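You operate a simulated robot arm through the tools that you are given. There is no shell and no other tool. Be economical: measure what you need, move in short steps, check, and stop when the job is done.

Carry out the task below with a simulated two-armed robot. There is one attempt and no reset: what you move stays moved.

JOB
Take the cap off the mould tin and lay it down on the front of the green bench. Open the mould bench drawer, take the ring gauge marked "316" from there and leave it on the low shelf of job 427, then shut the drawer. The order is free.

The check looks at the end state, three seconds after you hand in, the way a careful person would. Anything else that was tipped, shoved, dropped, spilled or broken makes it a failure. A push-on lid holds only when it is set on centred and level and pressed home; a screw cap is set on level and turned clockwise until tight.

ROBOT AND FRAMES
Two 6-joint arms with fingered hands on one trunk, on a base that drives. Base frame: it is fixed to the floor where the robot stands at the start and does not move with it; the origin is under the middle of the robot, x ahead of it, y to its left, z up; the surface under the hand at the start is at about z = 0.9. Readings come in m, degrees, newtons and seconds.
The left shoulder is at the start at [0.05, 0.17, 1.083], the right one opposite. With the tool pointing down near the work surface each hand reaches from about 0.52 to 0.78 m from the robot's upright axis, wherever it stands, measured 20 degrees to its own side. Places, roughly: low shelf of job 427 [-0.6, 1.6, 0.4]; mould bench drawer [-2.1, 1.6, 0.8]; ring gauge [-2, 1.75, 0.75]. Payload 3.5 kg a hand.
Tool frame (each hand has its own): the origin (TCP) lies between the finger pads and is the grasp point; the fingertips stand 0.026 m ahead of it; z points along the fingers, y is the line along which they close. The gripper opens to 0.132 m. The gripper's body begins 0.073 m behind the TCP. The gripper is a hand of 3 fingers: y runs from the thumb to the fingers, the wrist lies at [0, 0, -0.234] in the tool frame, and closing takes about 1.5 s.
Orientation is that of the tool frame in the base frame, as a unit quaternion [w, x, y, z]. With the fingers straight down and closing along the base's y, the tool's x points along the base's -x, its y along +y and its z along -z.

CONTROLS
- The arms move only by the tool arm_command. It takes "left_commands", "right_commands" or both (then of equal length, played together; a hand with none holds still); each is a list of rows, each an object (a shift or turn left out is 0, a gripper value left out holds the last) with "linear": the shift along the tool's x, y, z in m, a list of three; "dr": the turn, a rotation vector about the tool's x, y, z in degrees, a list of three. In form: [{"linear": [dx, dy, dz], "dr": [rx, ry, rz]}, ...]. A call has 1 to 20 rows; each row is the pose to reach, as a shift and turn from the pose commanded when the call began, along the tool's axes at that moment. "left_jaw" and "right_jaw" are, for a hand that has rows, the gripper command, from -1 (fully open) to 1 (shut), values between in proportion, set as the call begins (left out, the last holds). Each row takes 0.2 s and may step no farther than 0.05 m and 8.6 degrees from the row before; otherwise, or with a gripper value out of range, the whole call is refused. A pose out of reach is approached as far as the arm can. The call stops where the force on the tool passes 40 N (or 10 N more than at its start, if that is more) or the arm is blocked; 0.2 s more then pass. The fingers move at their own pace (about 0.108 m/s each) and stop on an object; they squeeze with about 22 N. The grip force told is the motor's: it shows also when the fingers shut on nothing. Time passes only in rows, and 0.2 s behind the last, so rows that repeat a pose let the fingers close. The reply holds the time, the measured pose of the TCP, the force on the tool along the base axes, the opening and the grip force, in the units named above and with some noise, with the torque about the TCP (base axes, N m) and any sound that the robot's microphone picked up.
- Cameras (640 x 400 px; columns grow to the right, rows downward): "scene" is now at [0.0397, -0.0303, 1.681]; the picture's right is [-0.35, -0.94, 0.00], its down [-0.63, 0.23, -0.74] and it looks along [0.69, -0.26, -0.67] (base axes); focal length 255 px, centre (320, 200). "left" rides on the left gripper at [-0.062, 0.003, -0.092] in its tool frame; the picture's right is [-0.05, -1.00, 0.00], its down [0.83, -0.04, -0.56] and it looks along [0.55, -0.03, 0.83] (tool axes); focal length 230 px, centre (320, 200). "right" rides on the right gripper at [0.062, 0.003, -0.092] in its tool frame; the picture's right is [-0.05, 1.00, 0.00], its down [-0.83, -0.04, -0.56] and it looks along [-0.55, -0.03, 0.83] (tool axes); focal length 230 px, centre (320, 200). There is no depth. A picture from a camera that has moved, and an enlarged one, comes with that camera's place and axes in the base frame and with its lens.
- camera(camera): a new picture of that camera. No time passes.
- raise_lower(by): slides the trunk up (or, below 0, down) by that many m; the arms and the scene camera ride with it, the base frame stays. It gives what a move gives, with no picture.
- roll_base(legs): drives the robot by 1 to 6 legs, each [ahead, left, turn to the left] in m, m and degrees, along the robot's own axes; the way and the turn of a leg run together, so that a leg with both is an arc; at most 1.5 m and 180 degrees a leg. The arms and the cameras ride along, it lands a little off, and it stops where it bumps. It gives what a move gives.
- set_fingers(finger1, finger2, thumb_bend, hand): sets how far each is bent, from 0 (flat) to 100 (curled in); at 30 the hand is open as for a grip, at 70 the pads meet at the TCP. One left out holds its place. A second passes; each finger stops where it meets its share of the squeeze, and holds until it gets a number again. A gripper value or a shape takes the hand back. It gives what a move gives, with no picture; readings hold the bend of each and the force on the fingers (four entries, about 0 where the hand has none), thumb and palm.
- grasp_type(shape, hand): the hand has 3 fingers and takes this shape, open, in about a second: jaw (thumb against the fingers, like two jaws); tri (thumb and two fingers); tip (a fingertip pinch); poke (one finger out to press); point (the index stretched); flat (the hand flat); cup (the hand cupped); fist (a fist). The gripper value then closes the fingers along that shape, each until it touches; the sizes above hold for jaw. It gives what a move gives, with no picture.
- turn_head(pan, tilt): turns the head with the scene camera to pan (to the left, within 86 degrees either way) and tilt (down, from -29 to 69), counted from straight ahead of the robot. It gives what a move gives.
- close_up(camera, box): a new picture of the part [left, top, right, bottom] of that camera's present view, enlarged. No time passes.
- finish_job(): hands the job in; it is judged then, once.

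Work in short steps. Places have to be worked out from the pictures, the camera data and where the tool is seen: move nearer, look again, correct. Check each grasp and each placing, and mend what went wrong. You have 165 turns and 138 pictures in all, those below and enlarged ones among them. Open the grippers and draw the arms clear of the work before you hand the job in, unless the task says otherwise; then end with one line.

The tools are called by a JSON object that holds its "fn" and its "kwargs". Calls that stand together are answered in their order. arm_command: Moves the arms, as the interface text tells. Its arguments: {"type":"object","properties":{"left_commands":{"type":"array","items":{"type":"object","properties":{"linear":{"type":"array","items":{"type":"number"}},"dr":{"type":"array","items":{"type":"number"}}}}},"left_jaw":{"type":"number"},"right_commands":{"type":"array","items":{"type":"object","properties":{"linear":{"type":"array","items":{"type":"number"}},"dr":{"type":"array","items":{"type":"number"}}}}},"right_jaw":{"type":"number"}},"required":[]} The other tools are called the same way: raise_lower (by) slides the trunk up or down; grasp_type (shape, hand) gives the hand a shape; set_fingers (finger1, finger2, thumb_bend, hand) moves the fingers one by one; roll_base (legs) drives the base; turn_head (pan, tilt) turns the head that bears the scene camera; camera (camera) takes a picture; close_up (camera, box) takes an enlarged picture of a part of a camera's view; finish_job () hands the job in.

At the start:

```text
time_s: 0.0
left_position: [0.5389, 0.1444, 1.2036]
left_orientation: [0.0, 0.0, 1.0, 0.0]
left_ft_force: [-0.4, -0.2, 0.0]
left_torque: [0.02, -0.01, 0.03]
left_width: 0.1319
left_gripper_force: 0.0
left_shape: jaw
left_bend: [30.0, 30.0, 30.0]
left_finger forces: [0.0, 0.1, 0.0, 0.0, 0.0, 0.0]
right_position: [0.5394, -0.397, 1.2007]
right_orientation: [0.0, 0.0, 1.0, 0.0]
right_ft_force: [0.6, 0.3, -0.5]
right_torque: [-0.02, 0.02, 0.0]
right_width: 0.1316
right_gripper_force: 0.1
right_shape: jaw
right_bend: [30.0, 30.0, 30.0]
right_finger forces: [0.1, 0.0, 0.0, 0.0, 0.0, 0.0]
trunk travel left (down, up): [-0.698, 0.012]
robot x, y, heading: [0.0004, -0.001, -0.1]
head pan, tilt: [-20.3, 42.4]
```

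scene: 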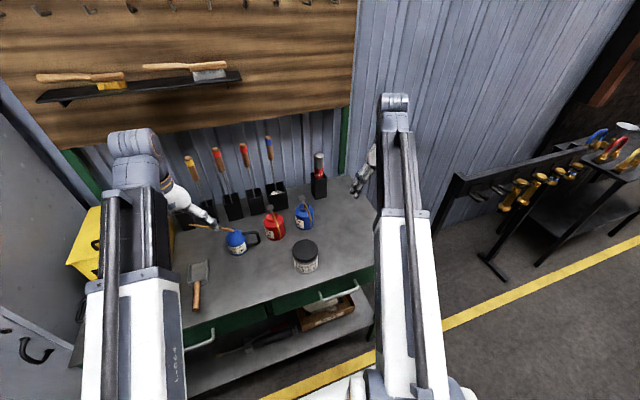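
right: 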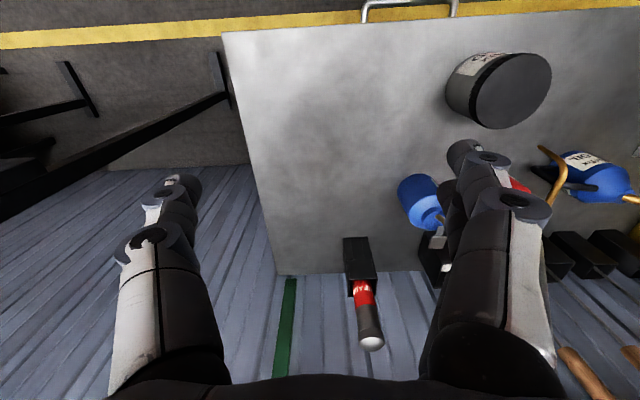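
left: 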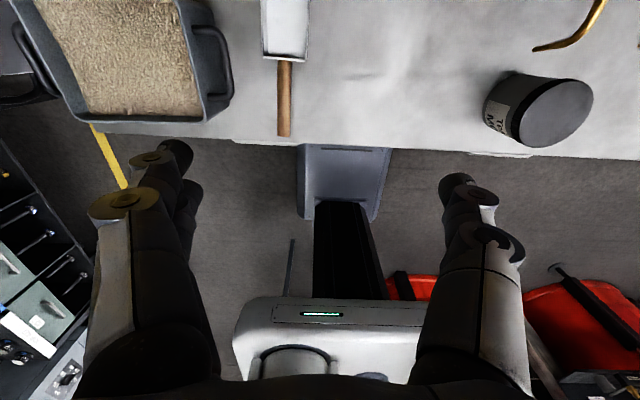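

The bench ahead has green drawers and a tin with a black cap. I enlarge the tin to read its label.

{"fn": "close_up", "kwargs": {"camera": "scene", "box": [180, 180, 380, 305]}}

{"fn": "close_up", "kwargs": {"camera": "left", "box": [460, 50, 620, 150]}}

```text
3.20 times, centred on (280, 242) of scene
camera zoom: at [0.0397, -0.0303, 1.681], right [-0.35, -0.94, 0.0], down [-0.63, 0.23, -0.74], along [0.69, -0.26, -0.67], focal length 815 px, centre (448, 64)
```

zoom: 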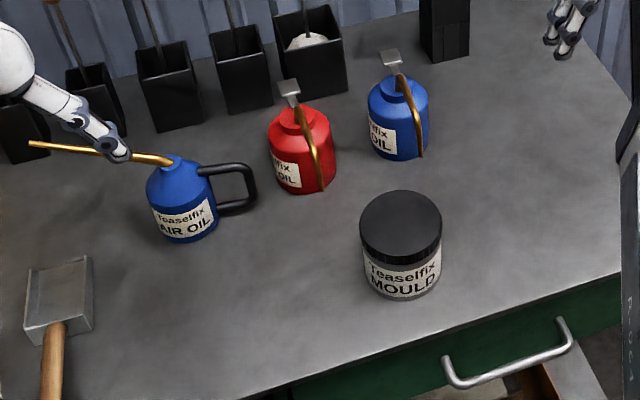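

```text
4.00 times, centred on (540, 100) of left
camera zoom: at [0.5984, 0.1484, 1.296], right [0.05, -1.0, 0.0], down [-0.83, -0.04, 0.56], along [-0.55, -0.03, -0.83], focal length 920 px, centre (-560, 600)
```

zoom: 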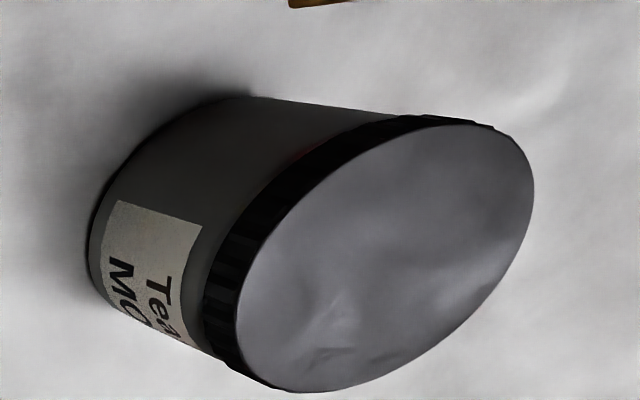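

The tin is labelled MOULD. Combining the two views puts the cap's top centre near (0.535, -0.164, 0.985), about 0.085 m across. I move the right hand above it.

{"fn": "arm_command", "kwargs": {"right_commands": [{"linear": [0, 0.045, 0]}, {"linear": [0, 0.09, 0]}, {"linear": [0, 0.135, 0]}, {"linear": [0, 0.18, 0]}, {"linear": [0.002, 0.233, 0]}, {"linear": [0.004, 0.233, 0.04]}, {"linear": [0.004, 0.233, 0.08]}, {"linear": [0.004, 0.233, 0.11]}], "right_jaw": -1}}

{"fn": "camera", "kwargs": {"camera": "right"}}

{"fn": "camera", "kwargs": {"camera": "left"}}

```text
refused: row 5 steps farther than a row can; nothing moved
```

```text
132 pictures are left
camera right: at [0.4774, -0.3933, 1.2934], right [0.05, 1.0, 0.0], down [0.83, -0.04, 0.56], along [0.55, -0.03, -0.83], focal length 230 px, centre (320, 200)
```

right: 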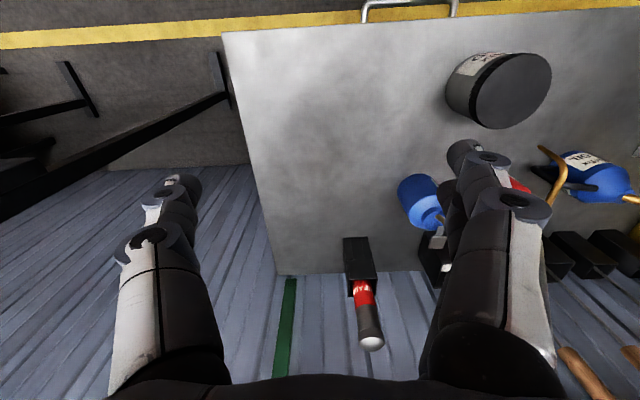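

```text
131 pictures are left
camera left: at [0.5984, 0.1484, 1.296], right [0.05, -1.0, 0.0], down [-0.83, -0.04, 0.56], along [-0.55, -0.03, -0.83], focal length 230 px, centre (320, 200)
```

left: 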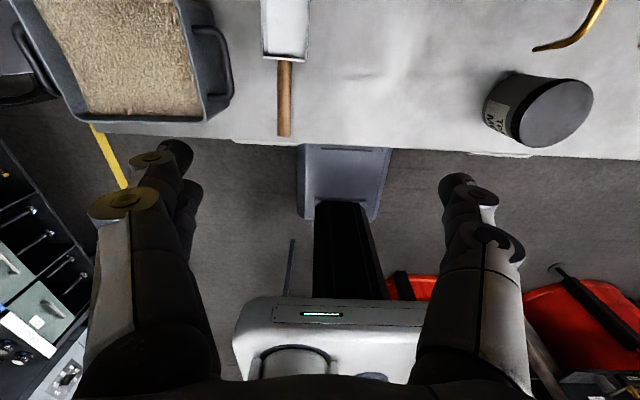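

The call was refused because one row was too long. The right camera also gives (0.534, -0.161) for the cap. I repeat with smaller rows.

{"fn": "arm_command", "kwargs": {"right_commands": [{"linear": [0, 0.045, 0]}, {"linear": [0, 0.09, 0]}, {"linear": [0, 0.135, 0]}, {"linear": [0, 0.18, 0]}, {"linear": [0.002, 0.22, 0]}, {"linear": [0.004, 0.234, 0.035]}, {"linear": [0.004, 0.234, 0.08]}, {"linear": [0.004, 0.234, 0.12]}, {"linear": [0.004, 0.234, 0.12]}], "right_jaw": -1}}

{"fn": "camera", "kwargs": {"camera": "right"}}

{"fn": "camera", "kwargs": {"camera": "left"}}

```text
time_s: 2.0
left_position: [0.5385, 0.1434, 1.2037]
left_orientation: [0.0, 0.0, 1.0, 0.0]
left_ft_force: [0.4, -0.5, 0.0]
left_torque: [0.0, 0.02, -0.01]
left_width: 0.1317
left_gripper_force: 0.1
left_shape: jaw
left_bend: [30.0, 30.0, 30.0]
left_finger forces: [0.1, 0.0, 0.1, 0.0, 0.0, 0.1]
right_position: [0.5359, -0.1628, 1.0803]
right_orientation: [0.0, 0.0, 1.0, 0.001]
right_ft_force: [0.4, -0.2, -0.1]
right_torque: [0.04, -0.05, -0.04]
right_width: 0.1315
right_gripper_force: 0.0
right_shape: jaw
right_bend: [30.0, 30.0, 30.0]
right_finger forces: [0.0, 0.0, 0.1, 0.0, 0.0, 0.0]
trunk travel left (down, up): [-0.698, 0.012]
robot x, y, heading: [-0.0003, 0.002, -0.2]
head pan, tilt: [-20.3, 42.4]
```

```text
130 pictures are left
camera right: at [0.4732, -0.1588, 1.1728], right [0.05, 1.0, 0.0], down [0.83, -0.04, 0.56], along [0.55, -0.03, -0.83], focal length 230 px, centre (320, 200)
```

right: 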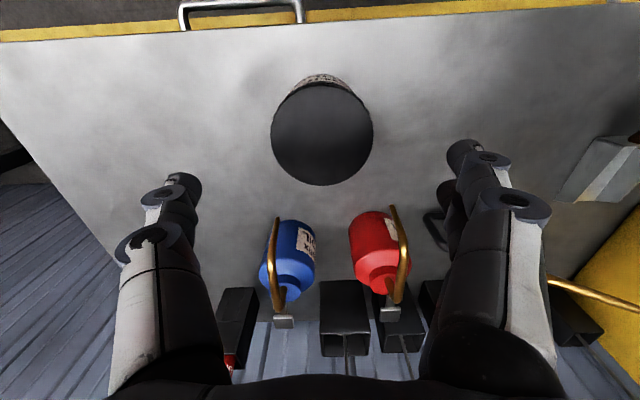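

```text
129 pictures are left
camera left: at [0.5983, 0.1485, 1.296], right [0.05, -1.0, 0.0], down [-0.83, -0.04, 0.56], along [-0.55, -0.03, -0.83], focal length 230 px, centre (320, 200)
```

left: 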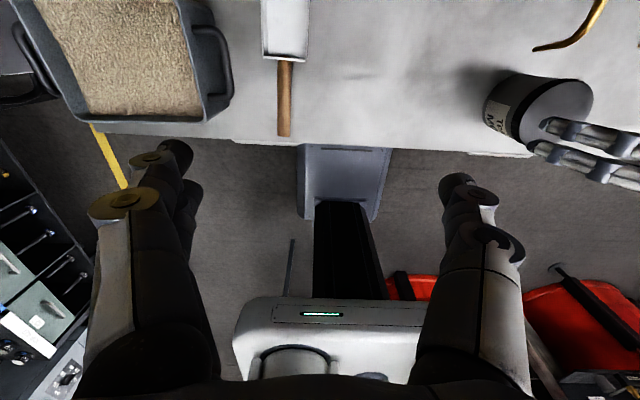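

The cap centre is at about (0.532, -0.161), with the hand well centred over it. I go down so that the pads flank only the cap, and look before closing.

{"fn": "arm_command", "kwargs": {"right_commands": [{"linear": [0.003, 0.001, 0.04]}, {"linear": [0.003, 0.001, 0.075]}, {"linear": [0.003, 0.001, 0.093]}, {"linear": [0.003, 0.001, 0.093]}]}}

{"fn": "close_up", "kwargs": {"camera": "left", "box": [460, 50, 620, 150]}}

{"fn": "close_up", "kwargs": {"camera": "scene", "box": [220, 190, 400, 303]}}

```text
time_s: 3.0
left_position: [0.5374, 0.1447, 1.2031]
left_orientation: [0.0, -0.001, 1.0, 0.0]
left_ft_force: [-0.2, 0.4, -0.8]
left_torque: [-0.03, 0.01, 0.01]
left_width: 0.1322
left_gripper_force: 0.0
left_shape: jaw
left_bend: [30.0, 30.0, 30.0]
left_finger forces: [0.1, 0.0, 0.0, 0.0, 0.0, 0.0]
right_position: [0.5312, -0.1622, 0.9867]
right_orientation: [0.0, 0.0, 1.0, 0.0]
right_ft_force: [0.1, 0.9, -1.2]
right_torque: [0.01, -0.02, 0.0]
right_width: 0.1319
right_gripper_force: 0.0
right_shape: jaw
right_bend: [30.0, 30.0, 30.0]
right_finger forces: [0.0, 0.1, 0.0, 0.0, 0.0, 0.1]
trunk travel left (down, up): [-0.698, 0.012]
robot x, y, heading: [0.0024, -0.0003, 0.1]
head pan, tilt: [-20.3, 42.4]
```

```text
4.00 times, centred on (540, 100) of left
camera zoom: at [0.5984, 0.1485, 1.296], right [0.05, -1.0, 0.0], down [-0.83, -0.04, 0.56], along [-0.55, -0.03, -0.83], focal length 920 px, centre (-560, 600)
```

zoom: 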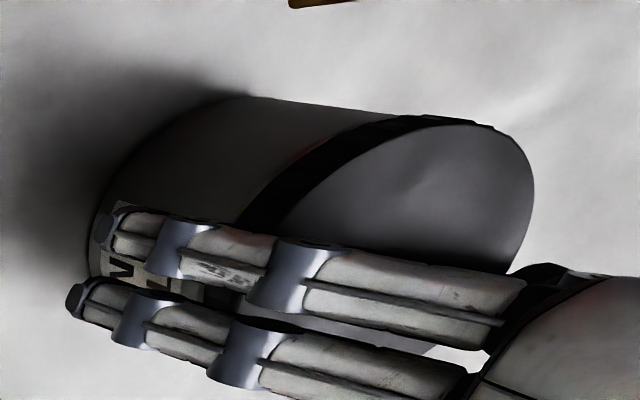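

```text
3.54 times, centred on (310, 246) of scene
camera zoom: at [0.0396, -0.0302, 1.681], right [-0.35, -0.94, 0.0], down [-0.63, 0.23, -0.74], along [0.69, -0.26, -0.67], focal length 902 px, centre (355, 35)
```

zoom: 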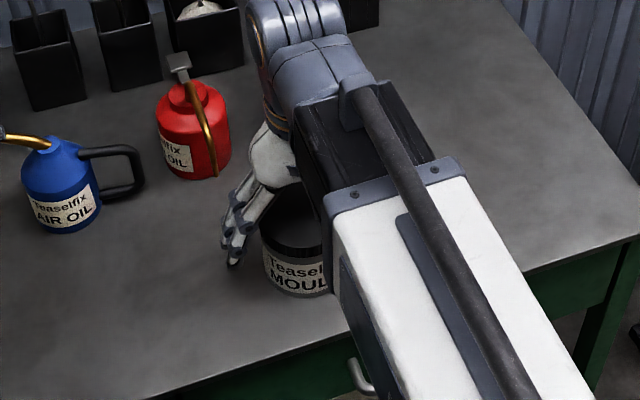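

The cap is roughly 0.023 m tall, so I rise 4 mm to grip only the cap, then close.

{"fn": "arm_command", "kwargs": {"right_commands": [{"linear": [0, 0, -0.004]}, {"linear": [0, 0, -0.004]}, {"linear": [0, 0, -0.004]}, {"linear": [0, 0, -0.004]}, {"linear": [0, 0, -0.004]}, {"linear": [0, 0, -0.004]}, {"linear": [0, 0, -0.004]}, {"linear": [0, 0, -0.004]}], "right_jaw": 1}}

{"fn": "close_up", "kwargs": {"camera": "left", "box": [460, 50, 620, 150]}}

{"fn": "camera", "kwargs": {"camera": "right"}}

```text
time_s: 4.8
left_position: [0.54, 0.1445, 1.2037]
left_orientation: [0.0, -0.001, 1.0, 0.0]
left_ft_force: [-0.3, -0.2, 0.7]
left_torque: [-0.06, -0.02, 0.02]
left_width: 0.132
left_gripper_force: 0.0
left_shape: jaw
left_bend: [30.0, 30.0, 30.0]
left_finger forces: [0.0, 0.0, 0.1, 0.0, 0.0, 0.0]
right_position: [0.5319, -0.1629, 0.9907]
right_orientation: [0.0, 0.0, 1.0, 0.0]
right_ft_force: [-1.5, 0.4, -1.8]
right_torque: [0.01, 0.02, 0.0]
right_width: 0.075
right_gripper_force: 21.9
right_shape: jaw
right_bend: [72.0, 71.0, 70.0]
right_finger forces: [9.7, 10.0, 0.0, 0.0, 19.9, 0.0]
trunk travel left (down, up): [-0.698, 0.012]
robot x, y, heading: [0.0027, -0.0034, -0.1]
head pan, tilt: [-20.3, 42.4]
```

```text
4.00 times, centred on (540, 100) of left
camera zoom: at [0.5984, 0.1484, 1.296], right [0.05, -1.0, 0.0], down [-0.83, -0.04, 0.56], along [-0.55, -0.03, -0.83], focal length 920 px, centre (-560, 600)
```

zoom: 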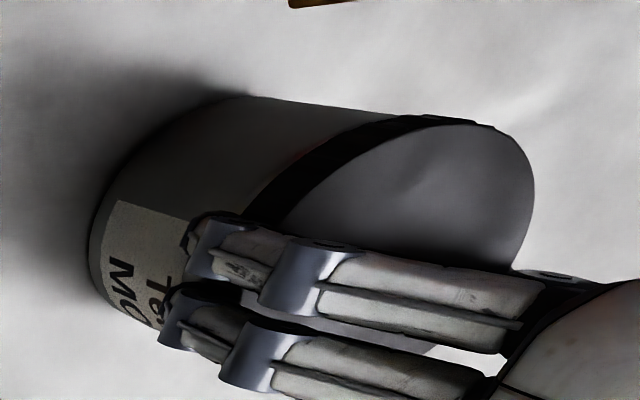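

```text
125 pictures are left
camera right: at [0.4702, -0.1589, 1.0835], right [0.05, 1.0, 0.0], down [0.83, -0.04, 0.56], along [0.55, -0.03, -0.83], focal length 230 px, centre (320, 200)
```

right: 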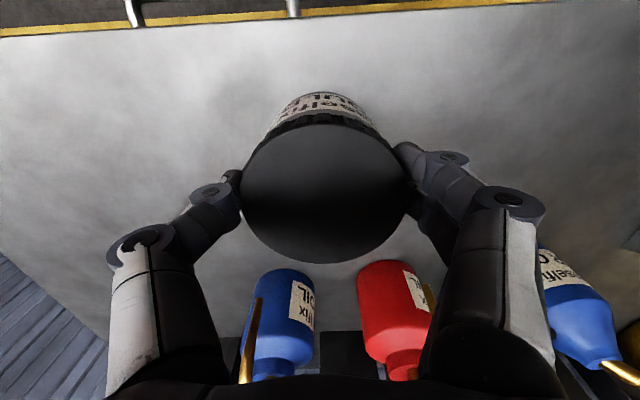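

The cap is gripped at 0.075 m. I turn it counterclockwise from above (negative about tool z), about 50 degrees, and watch the torque.

{"fn": "arm_command", "kwargs": {"right_commands": [{"dr": [0, 0, -8]}, {"dr": [0, 0, -16]}, {"dr": [0, 0, -24]}, {"dr": [0, 0, -32]}, {"dr": [0, 0, -40]}, {"dr": [0, 0, -48]}]}}

{"fn": "close_up", "kwargs": {"camera": "left", "box": [460, 50, 620, 150]}}

```text
time_s: 6.2
left_position: [0.5378, 0.1448, 1.2043]
left_orientation: [-0.001, 0.0, 1.0, 0.0]
left_ft_force: [0.6, -0.4, 0.9]
left_torque: [0.01, 0.0, -0.03]
left_width: 0.132
left_gripper_force: 0.2
left_shape: jaw
left_bend: [30.0, 30.0, 30.0]
left_finger forces: [0.0, 0.0, 0.0, 0.0, 0.1, 0.0]
right_position: [0.532, -0.1611, 0.9913]
right_orientation: [0.0, -0.409, 0.913, 0.0]
right_ft_force: [-0.3, -0.5, -3.1]
right_torque: [-0.01, -0.03, -0.03]
right_width: 0.0745
right_gripper_force: 22.1
right_shape: jaw
right_bend: [72.0, 71.0, 70.0]
right_finger forces: [9.6, 10.2, 0.0, 0.0, 20.0, 0.0]
trunk travel left (down, up): [-0.698, 0.012]
robot x, y, heading: [0.0042, 0.001, -0.1]
head pan, tilt: [-20.3, 42.4]
```

```text
4.00 times, centred on (540, 100) of left
camera zoom: at [0.5986, 0.1484, 1.2959], right [0.05, -1.0, 0.0], down [-0.83, -0.04, 0.56], along [-0.55, -0.03, -0.83], focal length 920 px, centre (-560, 600)
```

zoom: 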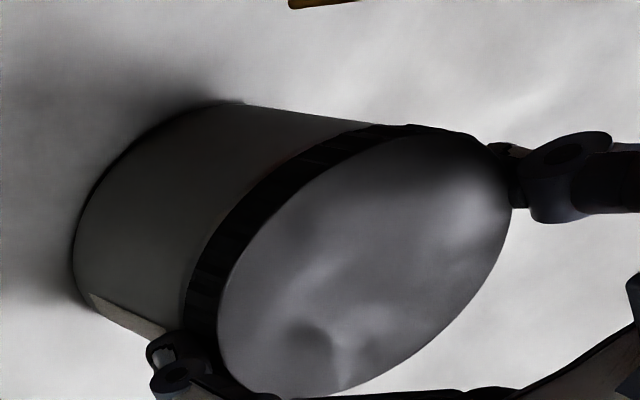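

The whole tin turned with the cap, so the body must be held by the left hand while the cap is twisted. I first turn the left hand so that it closes along base x.

{"fn": "arm_command", "kwargs": {"left_commands": [{"dr": [0, 0, 8.2]}, {"dr": [0, 0, 16.4]}, {"dr": [0, 0, 24.6]}, {"dr": [0, 0, 32.8]}, {"dr": [0, 0, 41]}, {"dr": [0, 0, 49.2]}, {"dr": [0, 0, 57.4]}, {"dr": [0, 0, 65.6]}, {"dr": [0, 0, 73.8]}, {"dr": [0, 0, 82]}, {"dr": [0, 0, 90]}, {"dr": [0, 0, 90]}], "left_jaw": -1}}

```text
time_s: 8.8
left_position: [0.538, 0.1444, 1.2043]
left_orientation: [0.0, 0.708, 0.706, 0.0]
left_ft_force: [-0.2, 0.1, 0.4]
left_torque: [0.04, -0.02, 0.0]
left_width: 0.1318
left_gripper_force: 0.1
left_shape: jaw
left_bend: [30.0, 30.0, 30.0]
left_finger forces: [0.0, 0.0, 0.0, 0.0, 0.0, 0.0]
right_position: [0.5322, -0.1623, 0.9921]
right_orientation: [-0.001, -0.407, 0.914, 0.0]
right_ft_force: [-0.3, -0.2, -3.2]
right_torque: [-0.02, 0.02, -0.01]
right_width: 0.0747
right_gripper_force: 21.7
right_shape: jaw
right_bend: [72.0, 71.0, 70.0]
right_finger forces: [9.7, 10.2, 0.0, 0.0, 20.0, 0.1]
trunk travel left (down, up): [-0.698, 0.012]
robot x, y, heading: [0.0003, -0.0016, -0.1]
head pan, tilt: [-20.3, 42.4]
```

The roll is right: tool y now lies along base +x. Next I tilt the hand 70 degrees so that the fingers point to -y and slightly down.

{"fn": "arm_command", "kwargs": {"left_commands": [{"dr": [0, -8, 0]}, {"dr": [0, -16, 0]}, {"dr": [0, -24, 0]}, {"dr": [0, -32, 0]}, {"dr": [0, -40, 0]}, {"dr": [0, -48, 0]}, {"dr": [0, -56, 0]}, {"dr": [0, -64, 0]}, {"dr": [0, -70, 0]}, {"dr": [0, -70, 0]}]}}

{"fn": "camera", "kwargs": {"camera": "left"}}

{"fn": "camera", "kwargs": {"camera": "scene"}}

```text
time_s: 11.0
left_position: [0.5391, 0.1445, 1.2036]
left_orientation: [0.407, 0.578, 0.58, -0.405]
left_ft_force: [0.1, -0.9, -0.2]
left_torque: [0.0, 0.0, -0.03]
left_width: 0.1318
left_gripper_force: 0.0
left_shape: jaw
left_bend: [30.0, 30.0, 30.0]
left_finger forces: [0.0, 0.0, 0.0, 0.1, 0.0, 0.1]
right_position: [0.5344, -0.1617, 0.9916]
right_orientation: [0.0, -0.407, 0.914, 0.0]
right_ft_force: [-0.2, -1.2, -2.0]
right_torque: [-0.07, 0.0, -0.01]
right_width: 0.0745
right_gripper_force: 22.3
right_shape: jaw
right_bend: [72.0, 71.0, 70.0]
right_finger forces: [9.8, 10.1, 0.0, 0.1, 20.2, 0.0]
trunk travel left (down, up): [-0.698, 0.012]
robot x, y, heading: [-0.0014, -0.001, -0.1]
head pan, tilt: [-20.3, 42.4]
```

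```text
123 pictures are left
camera left: at [0.5403, 0.2111, 1.2928], right [-1.0, -0.02, 0.05], down [-0.04, 0.8, -0.59], along [-0.03, -0.59, -0.8], focal length 230 px, centre (320, 200)
```

left: 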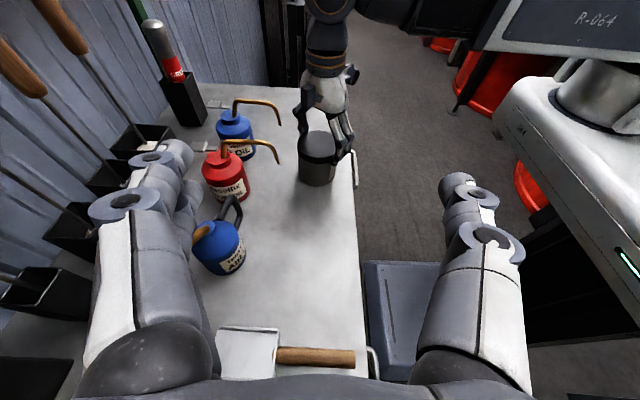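

```text
122 pictures are left
camera scene: at [0.0399, -0.0303, 1.681], right [-0.35, -0.94, 0.0], down [-0.63, 0.23, -0.74], along [0.69, -0.26, -0.67], focal length 255 px, centre (320, 200)
```

scene: 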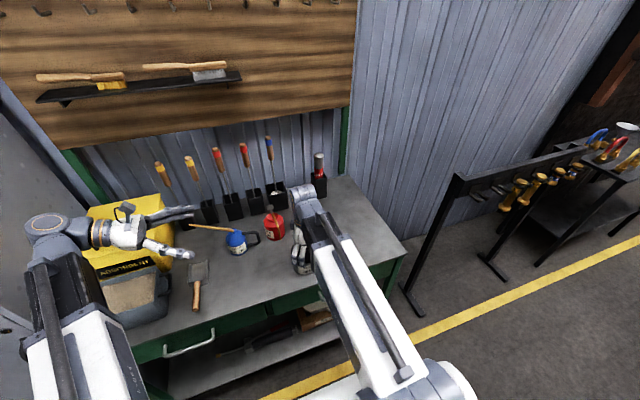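

The left hand is aimed well. Before it approaches, I turn the right hand (the tin turns along harmlessly) so it closes along x, to leave room for the left hand and its camera.

{"fn": "arm_command", "kwargs": {"right_commands": [{"dr": [0, 0, -8]}, {"dr": [0, 0, -16]}, {"dr": [0, 0, -24]}, {"dr": [0, 0, -32]}, {"dr": [0, 0, -40]}, {"dr": [0, 0, -40]}]}}

{"fn": "arm_command", "kwargs": {"left_commands": [{"linear": [0.04, 0, 0]}, {"linear": [0.08, 0, 0]}, {"linear": [0.12, 0, 0.01]}, {"linear": [0.14, -0.004, 0.04]}, {"linear": [0.147, -0.008, 0.08]}, {"linear": [0.15, -0.012, 0.12]}, {"linear": [0.15, -0.012, 0.15]}, {"linear": [0.15, -0.012, 0.15]}], "left_jaw": -0.7}}

{"fn": "camera", "kwargs": {"camera": "left"}}

{"fn": "camera", "kwargs": {"camera": "right"}}

```text
time_s: 12.4
left_position: [0.5398, 0.1424, 1.203]
left_orientation: [0.405, 0.579, 0.579, -0.405]
left_ft_force: [-0.4, -0.2, 0.0]
left_torque: [-0.01, 0.01, 0.04]
left_width: 0.1318
left_gripper_force: 0.1
left_shape: jaw
left_bend: [30.0, 30.0, 30.0]
left_finger forces: [0.0, 0.0, 0.2, 0.0, 0.0, 0.0]
right_position: [0.5302, -0.134, 0.9912]
right_orientation: [-0.002, -0.689, 0.725, -0.003]
right_ft_force: [-0.1, -0.4, -1.5]
right_torque: [0.01, 0.0, 0.02]
right_width: 0.0747
right_gripper_force: 21.4
right_shape: jaw
right_bend: [72.0, 71.0, 70.0]
right_finger forces: [9.7, 10.3, 0.0, 0.1, 20.3, 0.0]
right hand out of reach, approached as far as the arm can: row 5, 6
trunk travel left (down, up): [-0.698, 0.012]
robot x, y, heading: [0.0012, -0.0001, -0.1]
head pan, tilt: [-20.3, 42.4]
```

```text
time_s: 14.2
left_position: [0.5259, 0.0551, 1.0105]
left_orientation: [0.406, 0.578, 0.58, -0.405]
left_ft_force: [0.2, 0.3, 0.2]
left_torque: [-0.04, 0.01, 0.01]
left_width: 0.1124
left_gripper_force: 0.0
left_shape: jaw
left_bend: [54.0, 54.0, 50.0]
left_finger forces: [0.0, 0.0, 0.1, 0.0, 0.0, 0.0]
right_position: [0.5308, -0.1319, 0.991]
right_orientation: [-0.001, -0.688, 0.725, -0.003]
right_ft_force: [0.2, 1.3, -0.8]
right_torque: [0.02, 0.0, 0.0]
right_width: 0.0745
right_gripper_force: 21.6
right_shape: jaw
right_bend: [72.0, 71.0, 70.0]
right_finger forces: [9.8, 10.4, 0.0, 0.1, 20.1, 0.0]
trunk travel left (down, up): [-0.698, 0.012]
robot x, y, heading: [0.001, 0.0035, 0.3]
head pan, tilt: [-20.3, 42.4]
```

```text
121 pictures are left
camera left: at [0.5271, 0.122, 1.1003], right [-1.0, -0.02, 0.05], down [-0.04, 0.81, -0.59], along [-0.03, -0.59, -0.81], focal length 230 px, centre (320, 200)
```

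left: 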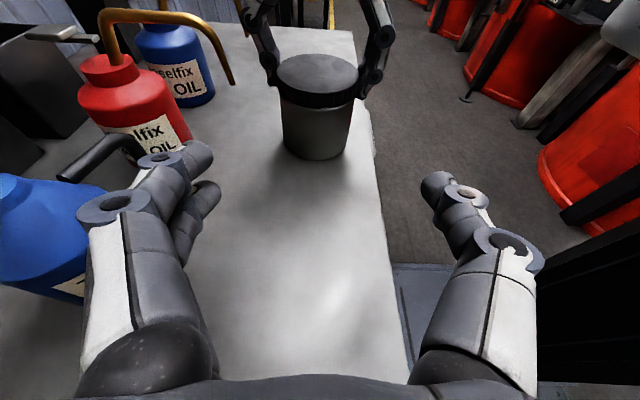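

```text
120 pictures are left
camera right: at [0.5237, -0.1932, 1.0839], right [-0.99, 0.1, 0.0], down [0.09, 0.83, 0.55], along [0.06, 0.55, -0.84], focal length 230 px, centre (320, 200)
```

right: 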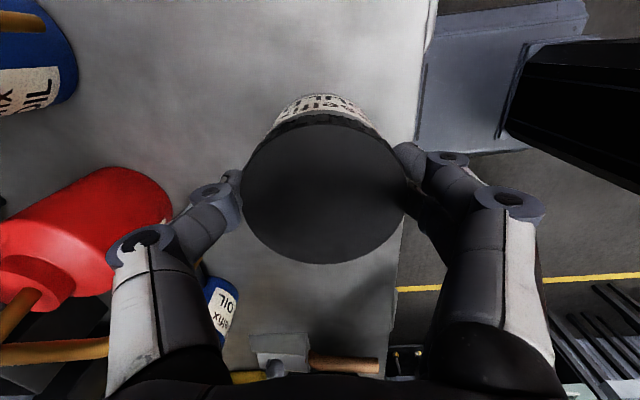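

The wrist limit made the right hand drift, and the tin is now at about (0.531, -0.133). I bring the left hand in along its axis toward that spot, stopping short for a look.

{"fn": "arm_command", "kwargs": {"left_commands": [{"linear": [0.005, 0.003, 0.04]}, {"linear": [0.01, 0.005, 0.08]}, {"linear": [0.01, 0.005, 0.115]}, {"linear": [0.01, 0.005, 0.135]}, {"linear": [0.01, 0.005, 0.135]}]}}

{"fn": "camera", "kwargs": {"camera": "left"}}

{"fn": "camera", "kwargs": {"camera": "scene"}}

```text
time_s: 15.4
left_position: [0.5316, -0.0696, 0.9543]
left_orientation: [0.406, 0.579, 0.579, -0.406]
left_ft_force: [0.3, 0.4, -0.1]
left_torque: [0.02, 0.03, -0.01]
left_width: 0.1124
left_gripper_force: 0.0
left_shape: jaw
left_bend: [54.0, 54.0, 50.0]
left_finger forces: [0.0, 0.0, 0.0, 0.0, 0.0, 0.0]
right_position: [0.5312, -0.1336, 0.9909]
right_orientation: [-0.002, -0.688, 0.726, -0.002]
right_ft_force: [0.8, 0.6, 0.2]
right_torque: [-0.01, 0.09, 0.02]
right_width: 0.0744
right_gripper_force: 22.0
right_shape: jaw
right_bend: [72.0, 71.0, 70.0]
right_finger forces: [9.7, 10.5, 0.1, 0.0, 20.1, 0.0]
trunk travel left (down, up): [-0.698, 0.012]
robot x, y, heading: [0.0016, -0.0016, 0.1]
head pan, tilt: [-20.3, 42.4]
```

```text
119 pictures are left
camera left: at [0.5333, -0.0021, 1.0441], right [-1.0, -0.02, 0.05], down [-0.04, 0.81, -0.59], along [-0.03, -0.59, -0.81], focal length 230 px, centre (320, 200)
```

left: 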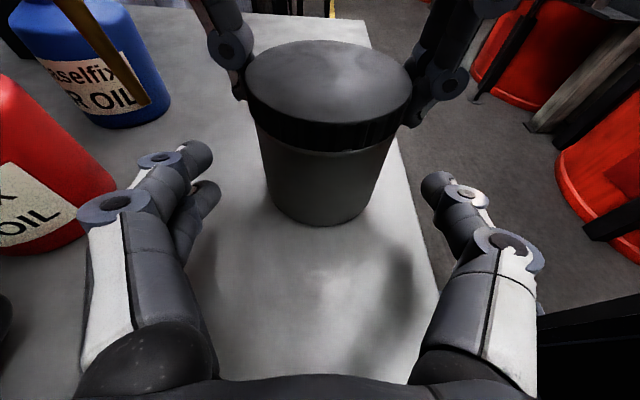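

```text
118 pictures are left
camera scene: at [0.0397, -0.0302, 1.681], right [-0.35, -0.94, 0.0], down [-0.63, 0.23, -0.74], along [0.69, -0.26, -0.67], focal length 255 px, centre (320, 200)
```

scene: 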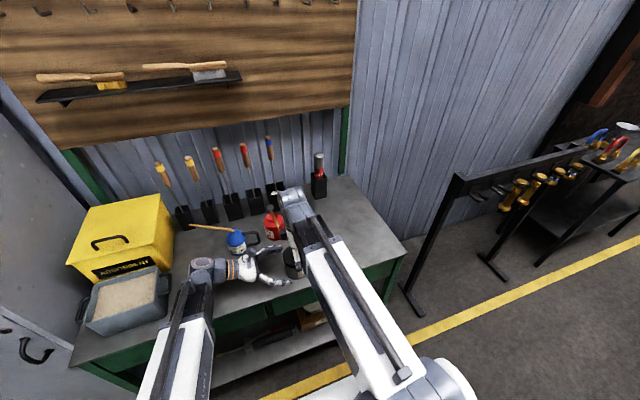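

The tin sits centred between the left fingers. I go on the last 6.4 cm and then close on the body.

{"fn": "arm_command", "kwargs": {"left_commands": [{"linear": [0, 0, 0.03]}, {"linear": [0, 0, 0.055]}, {"linear": [0, 0, 0.064]}, {"linear": [0, 0, 0.064]}]}}

{"fn": "arm_command", "kwargs": {"left_commands": [{}, {}, {}, {}, {}, {}, {}], "left_jaw": 1}}

{"fn": "camera", "kwargs": {"camera": "left"}}

{"fn": "camera", "kwargs": {"camera": "right"}}

```text
time_s: 16.4
left_position: [0.5317, -0.129, 0.9342]
left_orientation: [0.406, 0.579, 0.58, -0.405]
left_ft_force: [0.8, 0.7, -0.3]
left_torque: [0.01, 0.05, 0.0]
left_width: 0.1123
left_gripper_force: 0.1
left_shape: jaw
left_bend: [54.0, 54.0, 50.0]
left_finger forces: [0.0, 0.0, 0.0, 0.1, 0.0, 0.0]
right_position: [0.5306, -0.1343, 0.9915]
right_orientation: [-0.002, -0.688, 0.725, -0.003]
right_ft_force: [-1.1, 0.9, 0.1]
right_torque: [0.02, 0.02, 0.0]
right_width: 0.0747
right_gripper_force: 22.3
right_shape: jaw
right_bend: [72.0, 71.0, 70.0]
right_finger forces: [9.7, 10.3, 0.1, 0.1, 20.2, 0.0]
trunk travel left (down, up): [-0.698, 0.012]
robot x, y, heading: [0.0021, -0.0011, 0.1]
head pan, tilt: [-20.3, 42.4]
```

```text
time_s: 18.0
left_position: [0.5316, -0.1292, 0.9327]
left_orientation: [0.405, 0.58, 0.58, -0.405]
left_ft_force: [-2.5, -5.1, 0.2]
left_torque: [0.0, -0.03, -0.03]
left_width: 0.0719
left_gripper_force: 22.3
left_shape: jaw
left_bend: [73.0, 72.0, 72.0]
left_finger forces: [9.8, 9.6, 0.0, 0.0, 22.5, 0.1]
right_position: [0.53, -0.1329, 0.991]
right_orientation: [-0.002, -0.689, 0.725, -0.004]
right_ft_force: [2.8, 4.8, -1.2]
right_torque: [0.11, -0.06, 0.0]
right_width: 0.0745
right_gripper_force: 22.2
right_shape: jaw
right_bend: [72.0, 71.0, 70.0]
right_finger forces: [9.1, 10.1, 0.1, 0.1, 21.6, 0.1]
trunk travel left (down, up): [-0.698, 0.012]
robot x, y, heading: [-0.0004, -0.004, -0.1]
head pan, tilt: [-20.3, 42.4]
```

```text
117 pictures are left
camera left: at [0.5336, -0.0622, 1.023], right [-1.0, -0.02, 0.05], down [-0.04, 0.81, -0.59], along [-0.03, -0.59, -0.81], focal length 230 px, centre (320, 200)
```

left: 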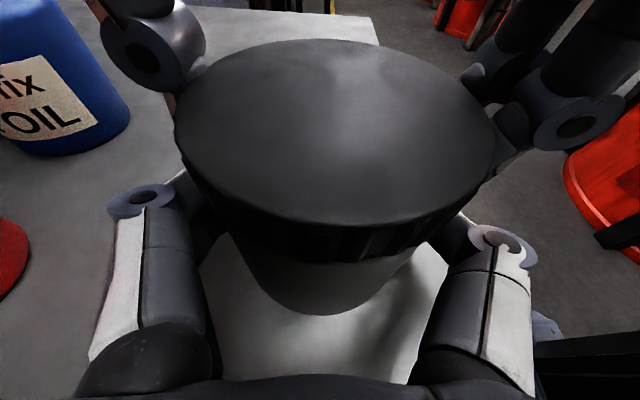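

```text
116 pictures are left
camera right: at [0.5238, -0.1932, 1.084], right [-0.99, 0.1, 0.0], down [0.09, 0.83, 0.55], along [0.06, 0.55, -0.84], focal length 230 px, centre (320, 200)
```

right: 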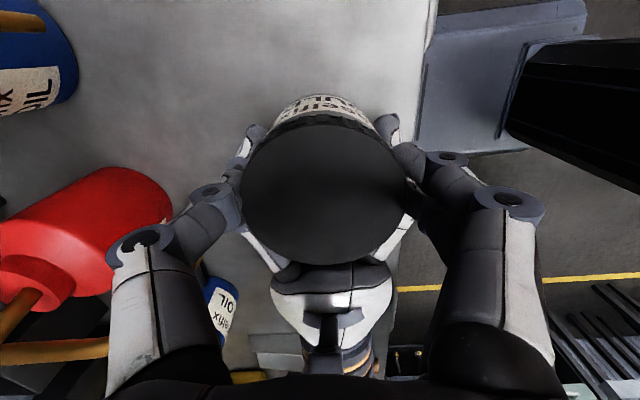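

Both hands now hold: the left on the body, the right on the cap. I try a gentle straight pull of a few mm to learn whether it is push-on.

{"fn": "arm_command", "kwargs": {"right_commands": [{"linear": [0, 0, -0.002]}, {"linear": [0, 0, -0.004]}, {"linear": [0, 0, -0.006]}, {"linear": [0, 0, -0.006]}]}}

{"fn": "camera", "kwargs": {"camera": "left"}}

```text
time_s: 19.0
left_position: [0.5325, -0.1298, 0.9337]
left_orientation: [0.405, 0.58, 0.579, -0.405]
left_ft_force: [-5.3, 1.0, 12.0]
left_torque: [-0.12, 0.06, -0.12]
left_width: 0.0692
left_gripper_force: 22.2
left_shape: jaw
left_bend: [74.0, 73.0, 75.0]
left_finger forces: [7.1, 8.0, 0.0, 0.1, 19.5, 0.0]
right_position: [0.5297, -0.126, 0.9973]
right_orientation: [-0.001, -0.693, 0.721, 0.0]
right_ft_force: [4.7, -0.6, -16.5]
right_torque: [0.02, -0.32, 0.13]
right_width: 0.0752
right_gripper_force: 21.6
right_shape: jaw
right_bend: [72.0, 71.0, 70.0]
right_finger forces: [9.7, 9.9, 0.0, 0.0, 23.9, 0.0]
right hand out of reach, approached as far as the arm can: row 1, 2, 3, 4
trunk travel left (down, up): [-0.698, 0.012]
robot x, y, heading: [-0.0012, -0.0008, -0.2]
head pan, tilt: [-20.3, 42.4]
```

```text
115 pictures are left
camera left: at [0.5337, -0.0622, 1.0225], right [-1.0, -0.02, 0.05], down [-0.04, 0.81, -0.59], along [-0.03, -0.59, -0.81], focal length 230 px, centre (320, 200)
```

left: 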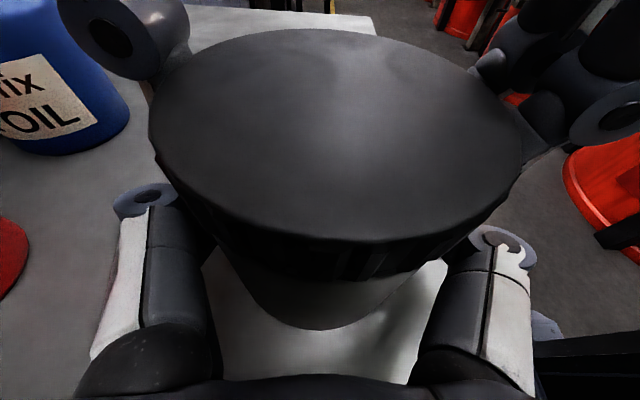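

The whole tin rose 6 mm, slipping in the left fingers, so it is a screw cap. I lower it back to the bench and release the right hand to take a fresh stroke angle.

{"fn": "arm_command", "kwargs": {"right_commands": [{"linear": [0, 0, 0.003]}, {"linear": [0, 0, 0.006]}, {"linear": [0, 0, 0.007]}, {"linear": [0, 0, 0.007]}]}}

{"fn": "arm_command", "kwargs": {"right_commands": [{}, {}, {}, {}, {}], "right_jaw": -1}}

{"fn": "camera", "kwargs": {"camera": "left"}}

{"fn": "camera", "kwargs": {"camera": "right"}}

```text
time_s: 20.0
left_position: [0.5307, -0.1297, 0.932]
left_orientation: [0.404, 0.58, 0.58, -0.405]
left_ft_force: [-2.6, -3.5, -23.4]
left_torque: [0.11, -0.09, -0.18]
left_width: 0.0695
left_gripper_force: 21.9
left_shape: jaw
left_bend: [74.0, 73.0, 75.0]
left_finger forces: [8.4, 9.9, 0.0, 0.1, 19.4, 0.1]
right_position: [0.5311, -0.1256, 0.9902]
right_orientation: [0.0, -0.693, 0.721, -0.002]
right_ft_force: [2.6, 4.2, 19.1]
right_torque: [0.07, -0.11, 0.19]
right_width: 0.074
right_gripper_force: 21.7
right_shape: jaw
right_bend: [72.0, 72.0, 70.0]
right_finger forces: [10.3, 10.8, 0.0, 0.0, 24.0, 0.1]
trunk travel left (down, up): [-0.698, 0.012]
robot x, y, heading: [-0.0033, 0.0018, 0.0]
head pan, tilt: [-20.3, 42.4]
```

```text
time_s: 21.2
left_position: [0.5324, -0.1287, 0.934]
left_orientation: [0.406, 0.579, 0.58, -0.405]
left_ft_force: [0.1, -0.9, -2.4]
left_torque: [0.01, -0.02, -0.01]
left_width: 0.0623
left_gripper_force: 22.4
left_shape: jaw
left_bend: [74.0, 73.0, 75.0]
left_finger forces: [8.7, 9.5, 0.0, 0.0, 18.1, 0.1]
right_position: [0.5305, -0.1262, 0.9891]
right_orientation: [-0.001, -0.692, 0.722, -0.001]
right_ft_force: [0.0, 0.0, -0.7]
right_torque: [0.0, -0.01, 0.02]
right_width: 0.1321
right_gripper_force: 0.1
right_shape: jaw
right_bend: [30.0, 30.0, 30.0]
right_finger forces: [0.1, 0.0, 0.0, 0.0, 0.0, 0.1]
trunk travel left (down, up): [-0.698, 0.012]
robot x, y, heading: [-0.0037, 0.0001, 0.1]
head pan, tilt: [-20.3, 42.4]
```

```text
114 pictures are left
camera left: at [0.5339, -0.0621, 1.0229], right [-1.0, -0.02, 0.05], down [-0.04, 0.81, -0.59], along [-0.03, -0.59, -0.81], focal length 230 px, centre (320, 200)
```

left: 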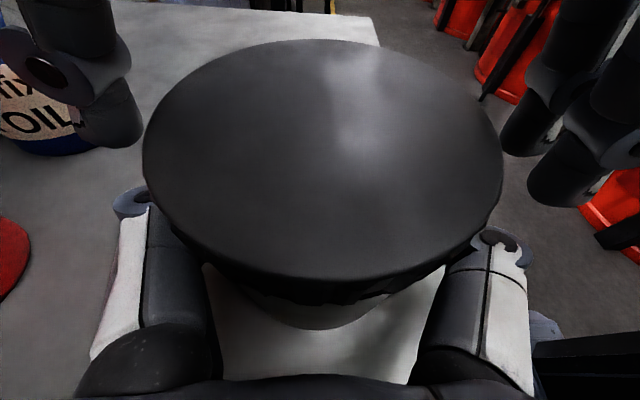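

```text
113 pictures are left
camera right: at [0.5244, -0.1872, 1.0819], right [-1.0, 0.09, 0.0], down [0.08, 0.83, 0.55], along [0.05, 0.55, -0.83], focal length 230 px, centre (320, 200)
```

right: 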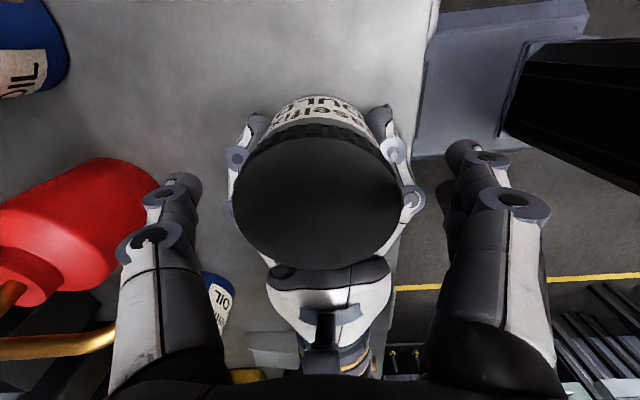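

The tin stands on the bench with its centre at about (0.532, -0.127). I open the left hand, lower it 6 mm and draw it back slightly for a better grip on the body. The right hand is swung to a stroke start near 45 degrees, a little higher.

{"fn": "arm_command", "kwargs": {"left_commands": [{}, {}, {"linear": [0.0056, 0, -0.004]}, {"linear": [0.0056, 0, -0.004]}], "left_jaw": -0.7}}

{"fn": "arm_command", "kwargs": {"left_commands": [{}, {}, {}, {}, {}, {}, {}], "left_jaw": 1}}

{"fn": "arm_command", "kwargs": {"right_commands": [{"linear": [0, 0, -0.03]}, {"linear": [0, 0, -0.03], "dr": [0, 0, 8]}, {"linear": [0, 0, -0.03], "dr": [0, 0, 16]}, {"linear": [0, 0, -0.03], "dr": [0, 0, 24]}, {"linear": [0, 0, -0.03], "dr": [0, 0, 32]}, {"linear": [0, 0, -0.03], "dr": [0, 0, 40]}, {"linear": [0, 0, -0.03], "dr": [0, 0, 48]}, {"linear": [0, 0, -0.03], "dr": [0, 0, 48]}]}}

{"fn": "camera", "kwargs": {"camera": "right"}}

{"fn": "camera", "kwargs": {"camera": "left"}}

```text
time_s: 22.2
left_position: [0.5323, -0.1224, 0.9307]
left_orientation: [0.405, 0.579, 0.58, -0.405]
left_ft_force: [0.5, 0.3, 1.0]
left_torque: [-0.01, 0.03, -0.02]
left_width: 0.112
left_gripper_force: 0.1
left_shape: jaw
left_bend: [54.0, 54.0, 50.0]
left_finger forces: [0.0, 0.0, 0.1, 0.1, 0.0, 0.0]
right_position: [0.5306, -0.1264, 0.9903]
right_orientation: [-0.001, -0.693, 0.721, -0.001]
right_ft_force: [-0.5, 0.3, 0.6]
right_torque: [0.02, 0.0, 0.0]
right_width: 0.1318
right_gripper_force: 0.0
right_shape: jaw
right_bend: [30.0, 30.0, 30.0]
right_finger forces: [0.0, 0.0, 0.0, 0.0, 0.1, 0.1]
trunk travel left (down, up): [-0.698, 0.012]
robot x, y, heading: [0.0006, 0.0002, -0.3]
head pan, tilt: [-20.3, 42.4]
```

```text
time_s: 23.8
left_position: [0.5314, -0.1232, 0.931]
left_orientation: [0.406, 0.579, 0.579, -0.406]
left_ft_force: [-1.0, -1.7, -1.0]
left_torque: [0.01, 0.0, -0.03]
left_width: 0.0678
left_gripper_force: 21.4
left_shape: jaw
left_bend: [73.0, 72.0, 71.0]
left_finger forces: [9.2, 9.1, 0.0, 0.0, 21.4, 0.1]
right_position: [0.5302, -0.1259, 0.9899]
right_orientation: [-0.001, -0.693, 0.721, 0.0]
right_ft_force: [0.2, 0.2, 0.9]
right_torque: [0.0, -0.01, 0.04]
right_width: 0.132
right_gripper_force: 0.0
right_shape: jaw
right_bend: [30.0, 30.0, 30.0]
right_finger forces: [0.1, 0.0, 0.0, 0.0, 0.1, 0.1]
trunk travel left (down, up): [-0.698, 0.012]
robot x, y, heading: [-0.0023, -0.0044, -0.1]
head pan, tilt: [-20.3, 42.4]
```

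```text
time_s: 25.6
left_position: [0.5318, -0.1236, 0.9303]
left_orientation: [0.405, 0.579, 0.579, -0.406]
left_ft_force: [-1.1, 0.0, 0.1]
left_torque: [0.02, -0.03, -0.02]
left_width: 0.0677
left_gripper_force: 22.1
left_shape: jaw
left_bend: [73.0, 72.0, 71.0]
left_finger forces: [9.1, 9.1, 0.0, 0.0, 21.2, 0.0]
right_position: [0.5306, -0.1275, 1.02]
right_orientation: [0.0, -0.342, 0.94, 0.0]
right_ft_force: [-0.3, 0.3, -0.7]
right_torque: [0.01, -0.01, -0.01]
right_width: 0.1319
right_gripper_force: 0.1
right_shape: jaw
right_bend: [30.0, 30.0, 30.0]
right_finger forces: [0.1, 0.0, 0.0, 0.1, 0.0, 0.0]
trunk travel left (down, up): [-0.698, 0.012]
robot x, y, heading: [-0.0001, 0.0012, -0.1]
head pan, tilt: [-20.3, 42.4]
```

```text
112 pictures are left
camera right: at [0.4806, -0.1639, 1.1119], right [-0.6, 0.8, 0.0], down [0.66, 0.5, 0.56], along [0.44, 0.33, -0.83], focal length 230 px, centre (320, 200)
```

right: 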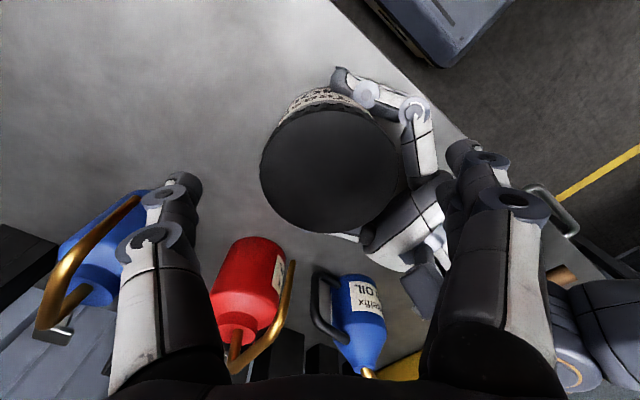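

```text
111 pictures are left
camera left: at [0.5333, -0.0559, 1.0198], right [-1.0, -0.02, 0.05], down [-0.04, 0.81, -0.59], along [-0.03, -0.59, -0.81], focal length 230 px, centre (320, 200)
```

left: 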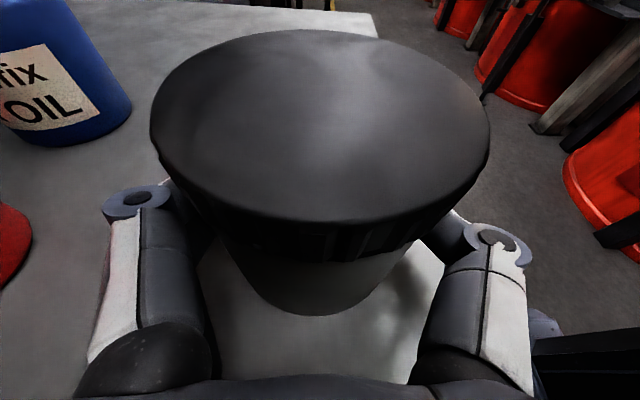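

The left hand has a sound grip. I set the right hand to about 50 degrees (clear of the left thumb), lower it to z of about 0.994 and close on the cap.

{"fn": "arm_command", "kwargs": {"right_commands": [{"dr": [0, 0, -8], "linear": [-0.001, 0, 0.01]}, {"dr": [0, 0, -8], "linear": [-0.001, 0, 0.02]}, {"dr": [0, 0, -8], "linear": [-0.001, 0, 0.026]}, {"dr": [0, 0, -8], "linear": [-0.001, 0, 0.026]}]}}

{"fn": "arm_command", "kwargs": {"right_commands": [{}, {}, {}, {}, {}, {}, {}], "right_jaw": 1}}

{"fn": "camera", "kwargs": {"camera": "right"}}

```text
time_s: 26.6
left_position: [0.5311, -0.1237, 0.9301]
left_orientation: [0.405, 0.58, 0.578, -0.406]
left_ft_force: [-0.7, -0.9, -0.8]
left_torque: [0.01, -0.01, 0.01]
left_width: 0.0678
left_gripper_force: 22.0
left_shape: jaw
left_bend: [73.0, 72.0, 71.0]
left_finger forces: [9.1, 9.0, 0.1, 0.0, 21.3, 0.0]
right_position: [0.5309, -0.1267, 0.9922]
right_orientation: [0.0, -0.406, 0.914, -0.001]
right_ft_force: [-0.8, 0.2, -0.1]
right_torque: [0.0, 0.02, 0.01]
right_width: 0.1317
right_gripper_force: 0.1
right_shape: jaw
right_bend: [30.0, 30.0, 30.0]
right_finger forces: [0.0, 0.0, 0.0, 0.0, 0.0, 0.0]
trunk travel left (down, up): [-0.698, 0.012]
robot x, y, heading: [-0.0023, -0.0015, -0.3]
head pan, tilt: [-20.3, 42.4]
```

```text
time_s: 28.2
left_position: [0.5313, -0.1223, 0.9305]
left_orientation: [0.406, 0.579, 0.578, -0.407]
left_ft_force: [0.3, 0.7, 0.1]
left_torque: [0.01, 0.0, 0.01]
left_width: 0.0675
left_gripper_force: 22.5
left_shape: jaw
left_bend: [73.0, 72.0, 71.0]
left_finger forces: [9.4, 9.2, 0.0, 0.1, 21.2, 0.1]
right_position: [0.5298, -0.1277, 0.9932]
right_orientation: [0.0, -0.407, 0.913, 0.0]
right_ft_force: [-1.3, 0.7, -1.0]
right_torque: [0.01, 0.05, 0.03]
right_width: 0.0746
right_gripper_force: 21.5
right_shape: jaw
right_bend: [71.0, 70.0, 70.0]
right_finger forces: [10.3, 10.3, 0.0, 0.0, 19.3, 0.1]
trunk travel left (down, up): [-0.698, 0.012]
robot x, y, heading: [-0.0022, -0.0013, 0.2]
head pan, tilt: [-20.3, 42.4]
```

```text
110 pictures are left
camera right: at [0.487, -0.1701, 1.0854], right [-0.71, 0.71, 0.0], down [0.59, 0.59, 0.56], along [0.39, 0.39, -0.83], focal length 230 px, centre (320, 200)
```

right: 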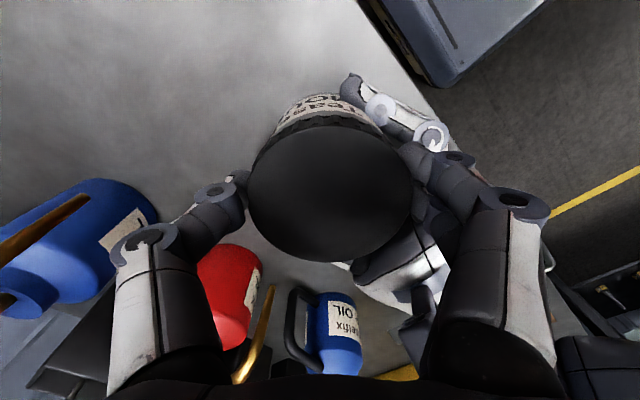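

Clean grip on the cap with both hands free of each other. I turn the cap counterclockwise 32 degrees while the left hand holds.

{"fn": "arm_command", "kwargs": {"right_commands": [{"dr": [0, 0, -7]}, {"dr": [0, 0, -14]}, {"dr": [0, 0, -21]}, {"dr": [0, 0, -28]}, {"dr": [0, 0, -33]}, {"dr": [0, 0, -33]}]}}

{"fn": "camera", "kwargs": {"camera": "right"}}

{"fn": "camera", "kwargs": {"camera": "left"}}

```text
time_s: 29.6
left_position: [0.5309, -0.1222, 0.931]
left_orientation: [0.405, 0.579, 0.579, -0.405]
left_ft_force: [-7.8, -3.2, 0.5]
left_torque: [-0.05, -0.18, 0.12]
left_width: 0.0661
left_gripper_force: 22.4
left_shape: jaw
left_bend: [74.0, 73.0, 71.0]
left_finger forces: [7.8, 7.9, 0.1, 0.0, 26.7, 0.1]
right_position: [0.5306, -0.1255, 0.9944]
right_orientation: [0.0, -0.65, 0.76, -0.001]
right_ft_force: [9.6, 3.0, 0.1]
right_torque: [0.04, -0.27, -0.1]
right_width: 0.075
right_gripper_force: 21.9
right_shape: jaw
right_bend: [72.0, 71.0, 70.0]
right_finger forces: [8.2, 9.6, 0.1, 0.0, 25.4, 0.0]
trunk travel left (down, up): [-0.698, 0.012]
robot x, y, heading: [-0.0012, 0.0023, 0.0]
head pan, tilt: [-20.3, 42.4]
```

```text
109 pictures are left
camera right: at [0.5178, -0.186, 1.086], right [-0.98, 0.21, 0.0], down [0.17, 0.81, 0.56], along [0.12, 0.54, -0.83], focal length 230 px, centre (320, 200)
```

right: 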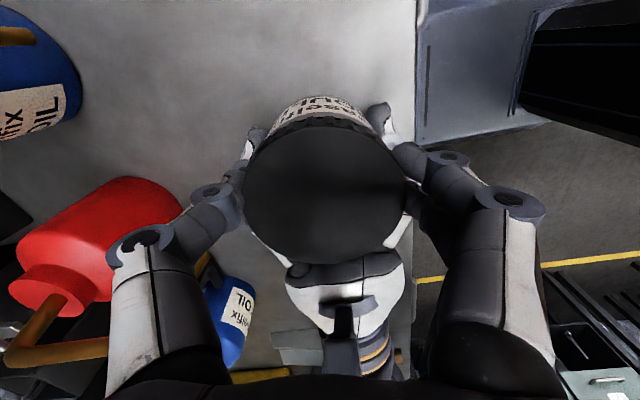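

```text
108 pictures are left
camera left: at [0.5331, -0.0561, 1.0199], right [-1.0, -0.02, 0.05], down [-0.04, 0.81, -0.59], along [-0.03, -0.59, -0.81], focal length 230 px, centre (320, 200)
```

left: 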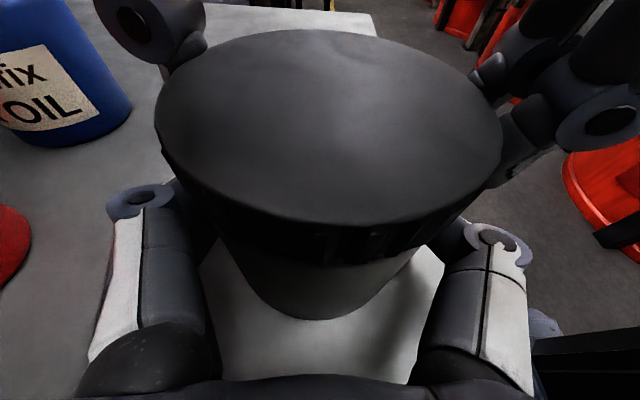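

The force readings show twisting, but the label seems to have turned along. I zoom in to see how the label sits now.

{"fn": "close_up", "kwargs": {"camera": "right", "box": [220, 80, 420, 205]}}

```text
3.20 times, centred on (320, 142) of right
camera zoom: at [0.5178, -0.186, 1.086], right [-0.98, 0.21, 0.0], down [0.17, 0.81, 0.56], along [0.12, 0.54, -0.83], focal length 736 px, centre (320, 384)
```

zoom: 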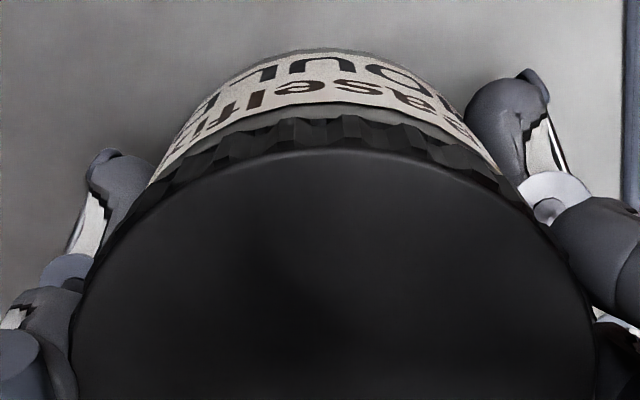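

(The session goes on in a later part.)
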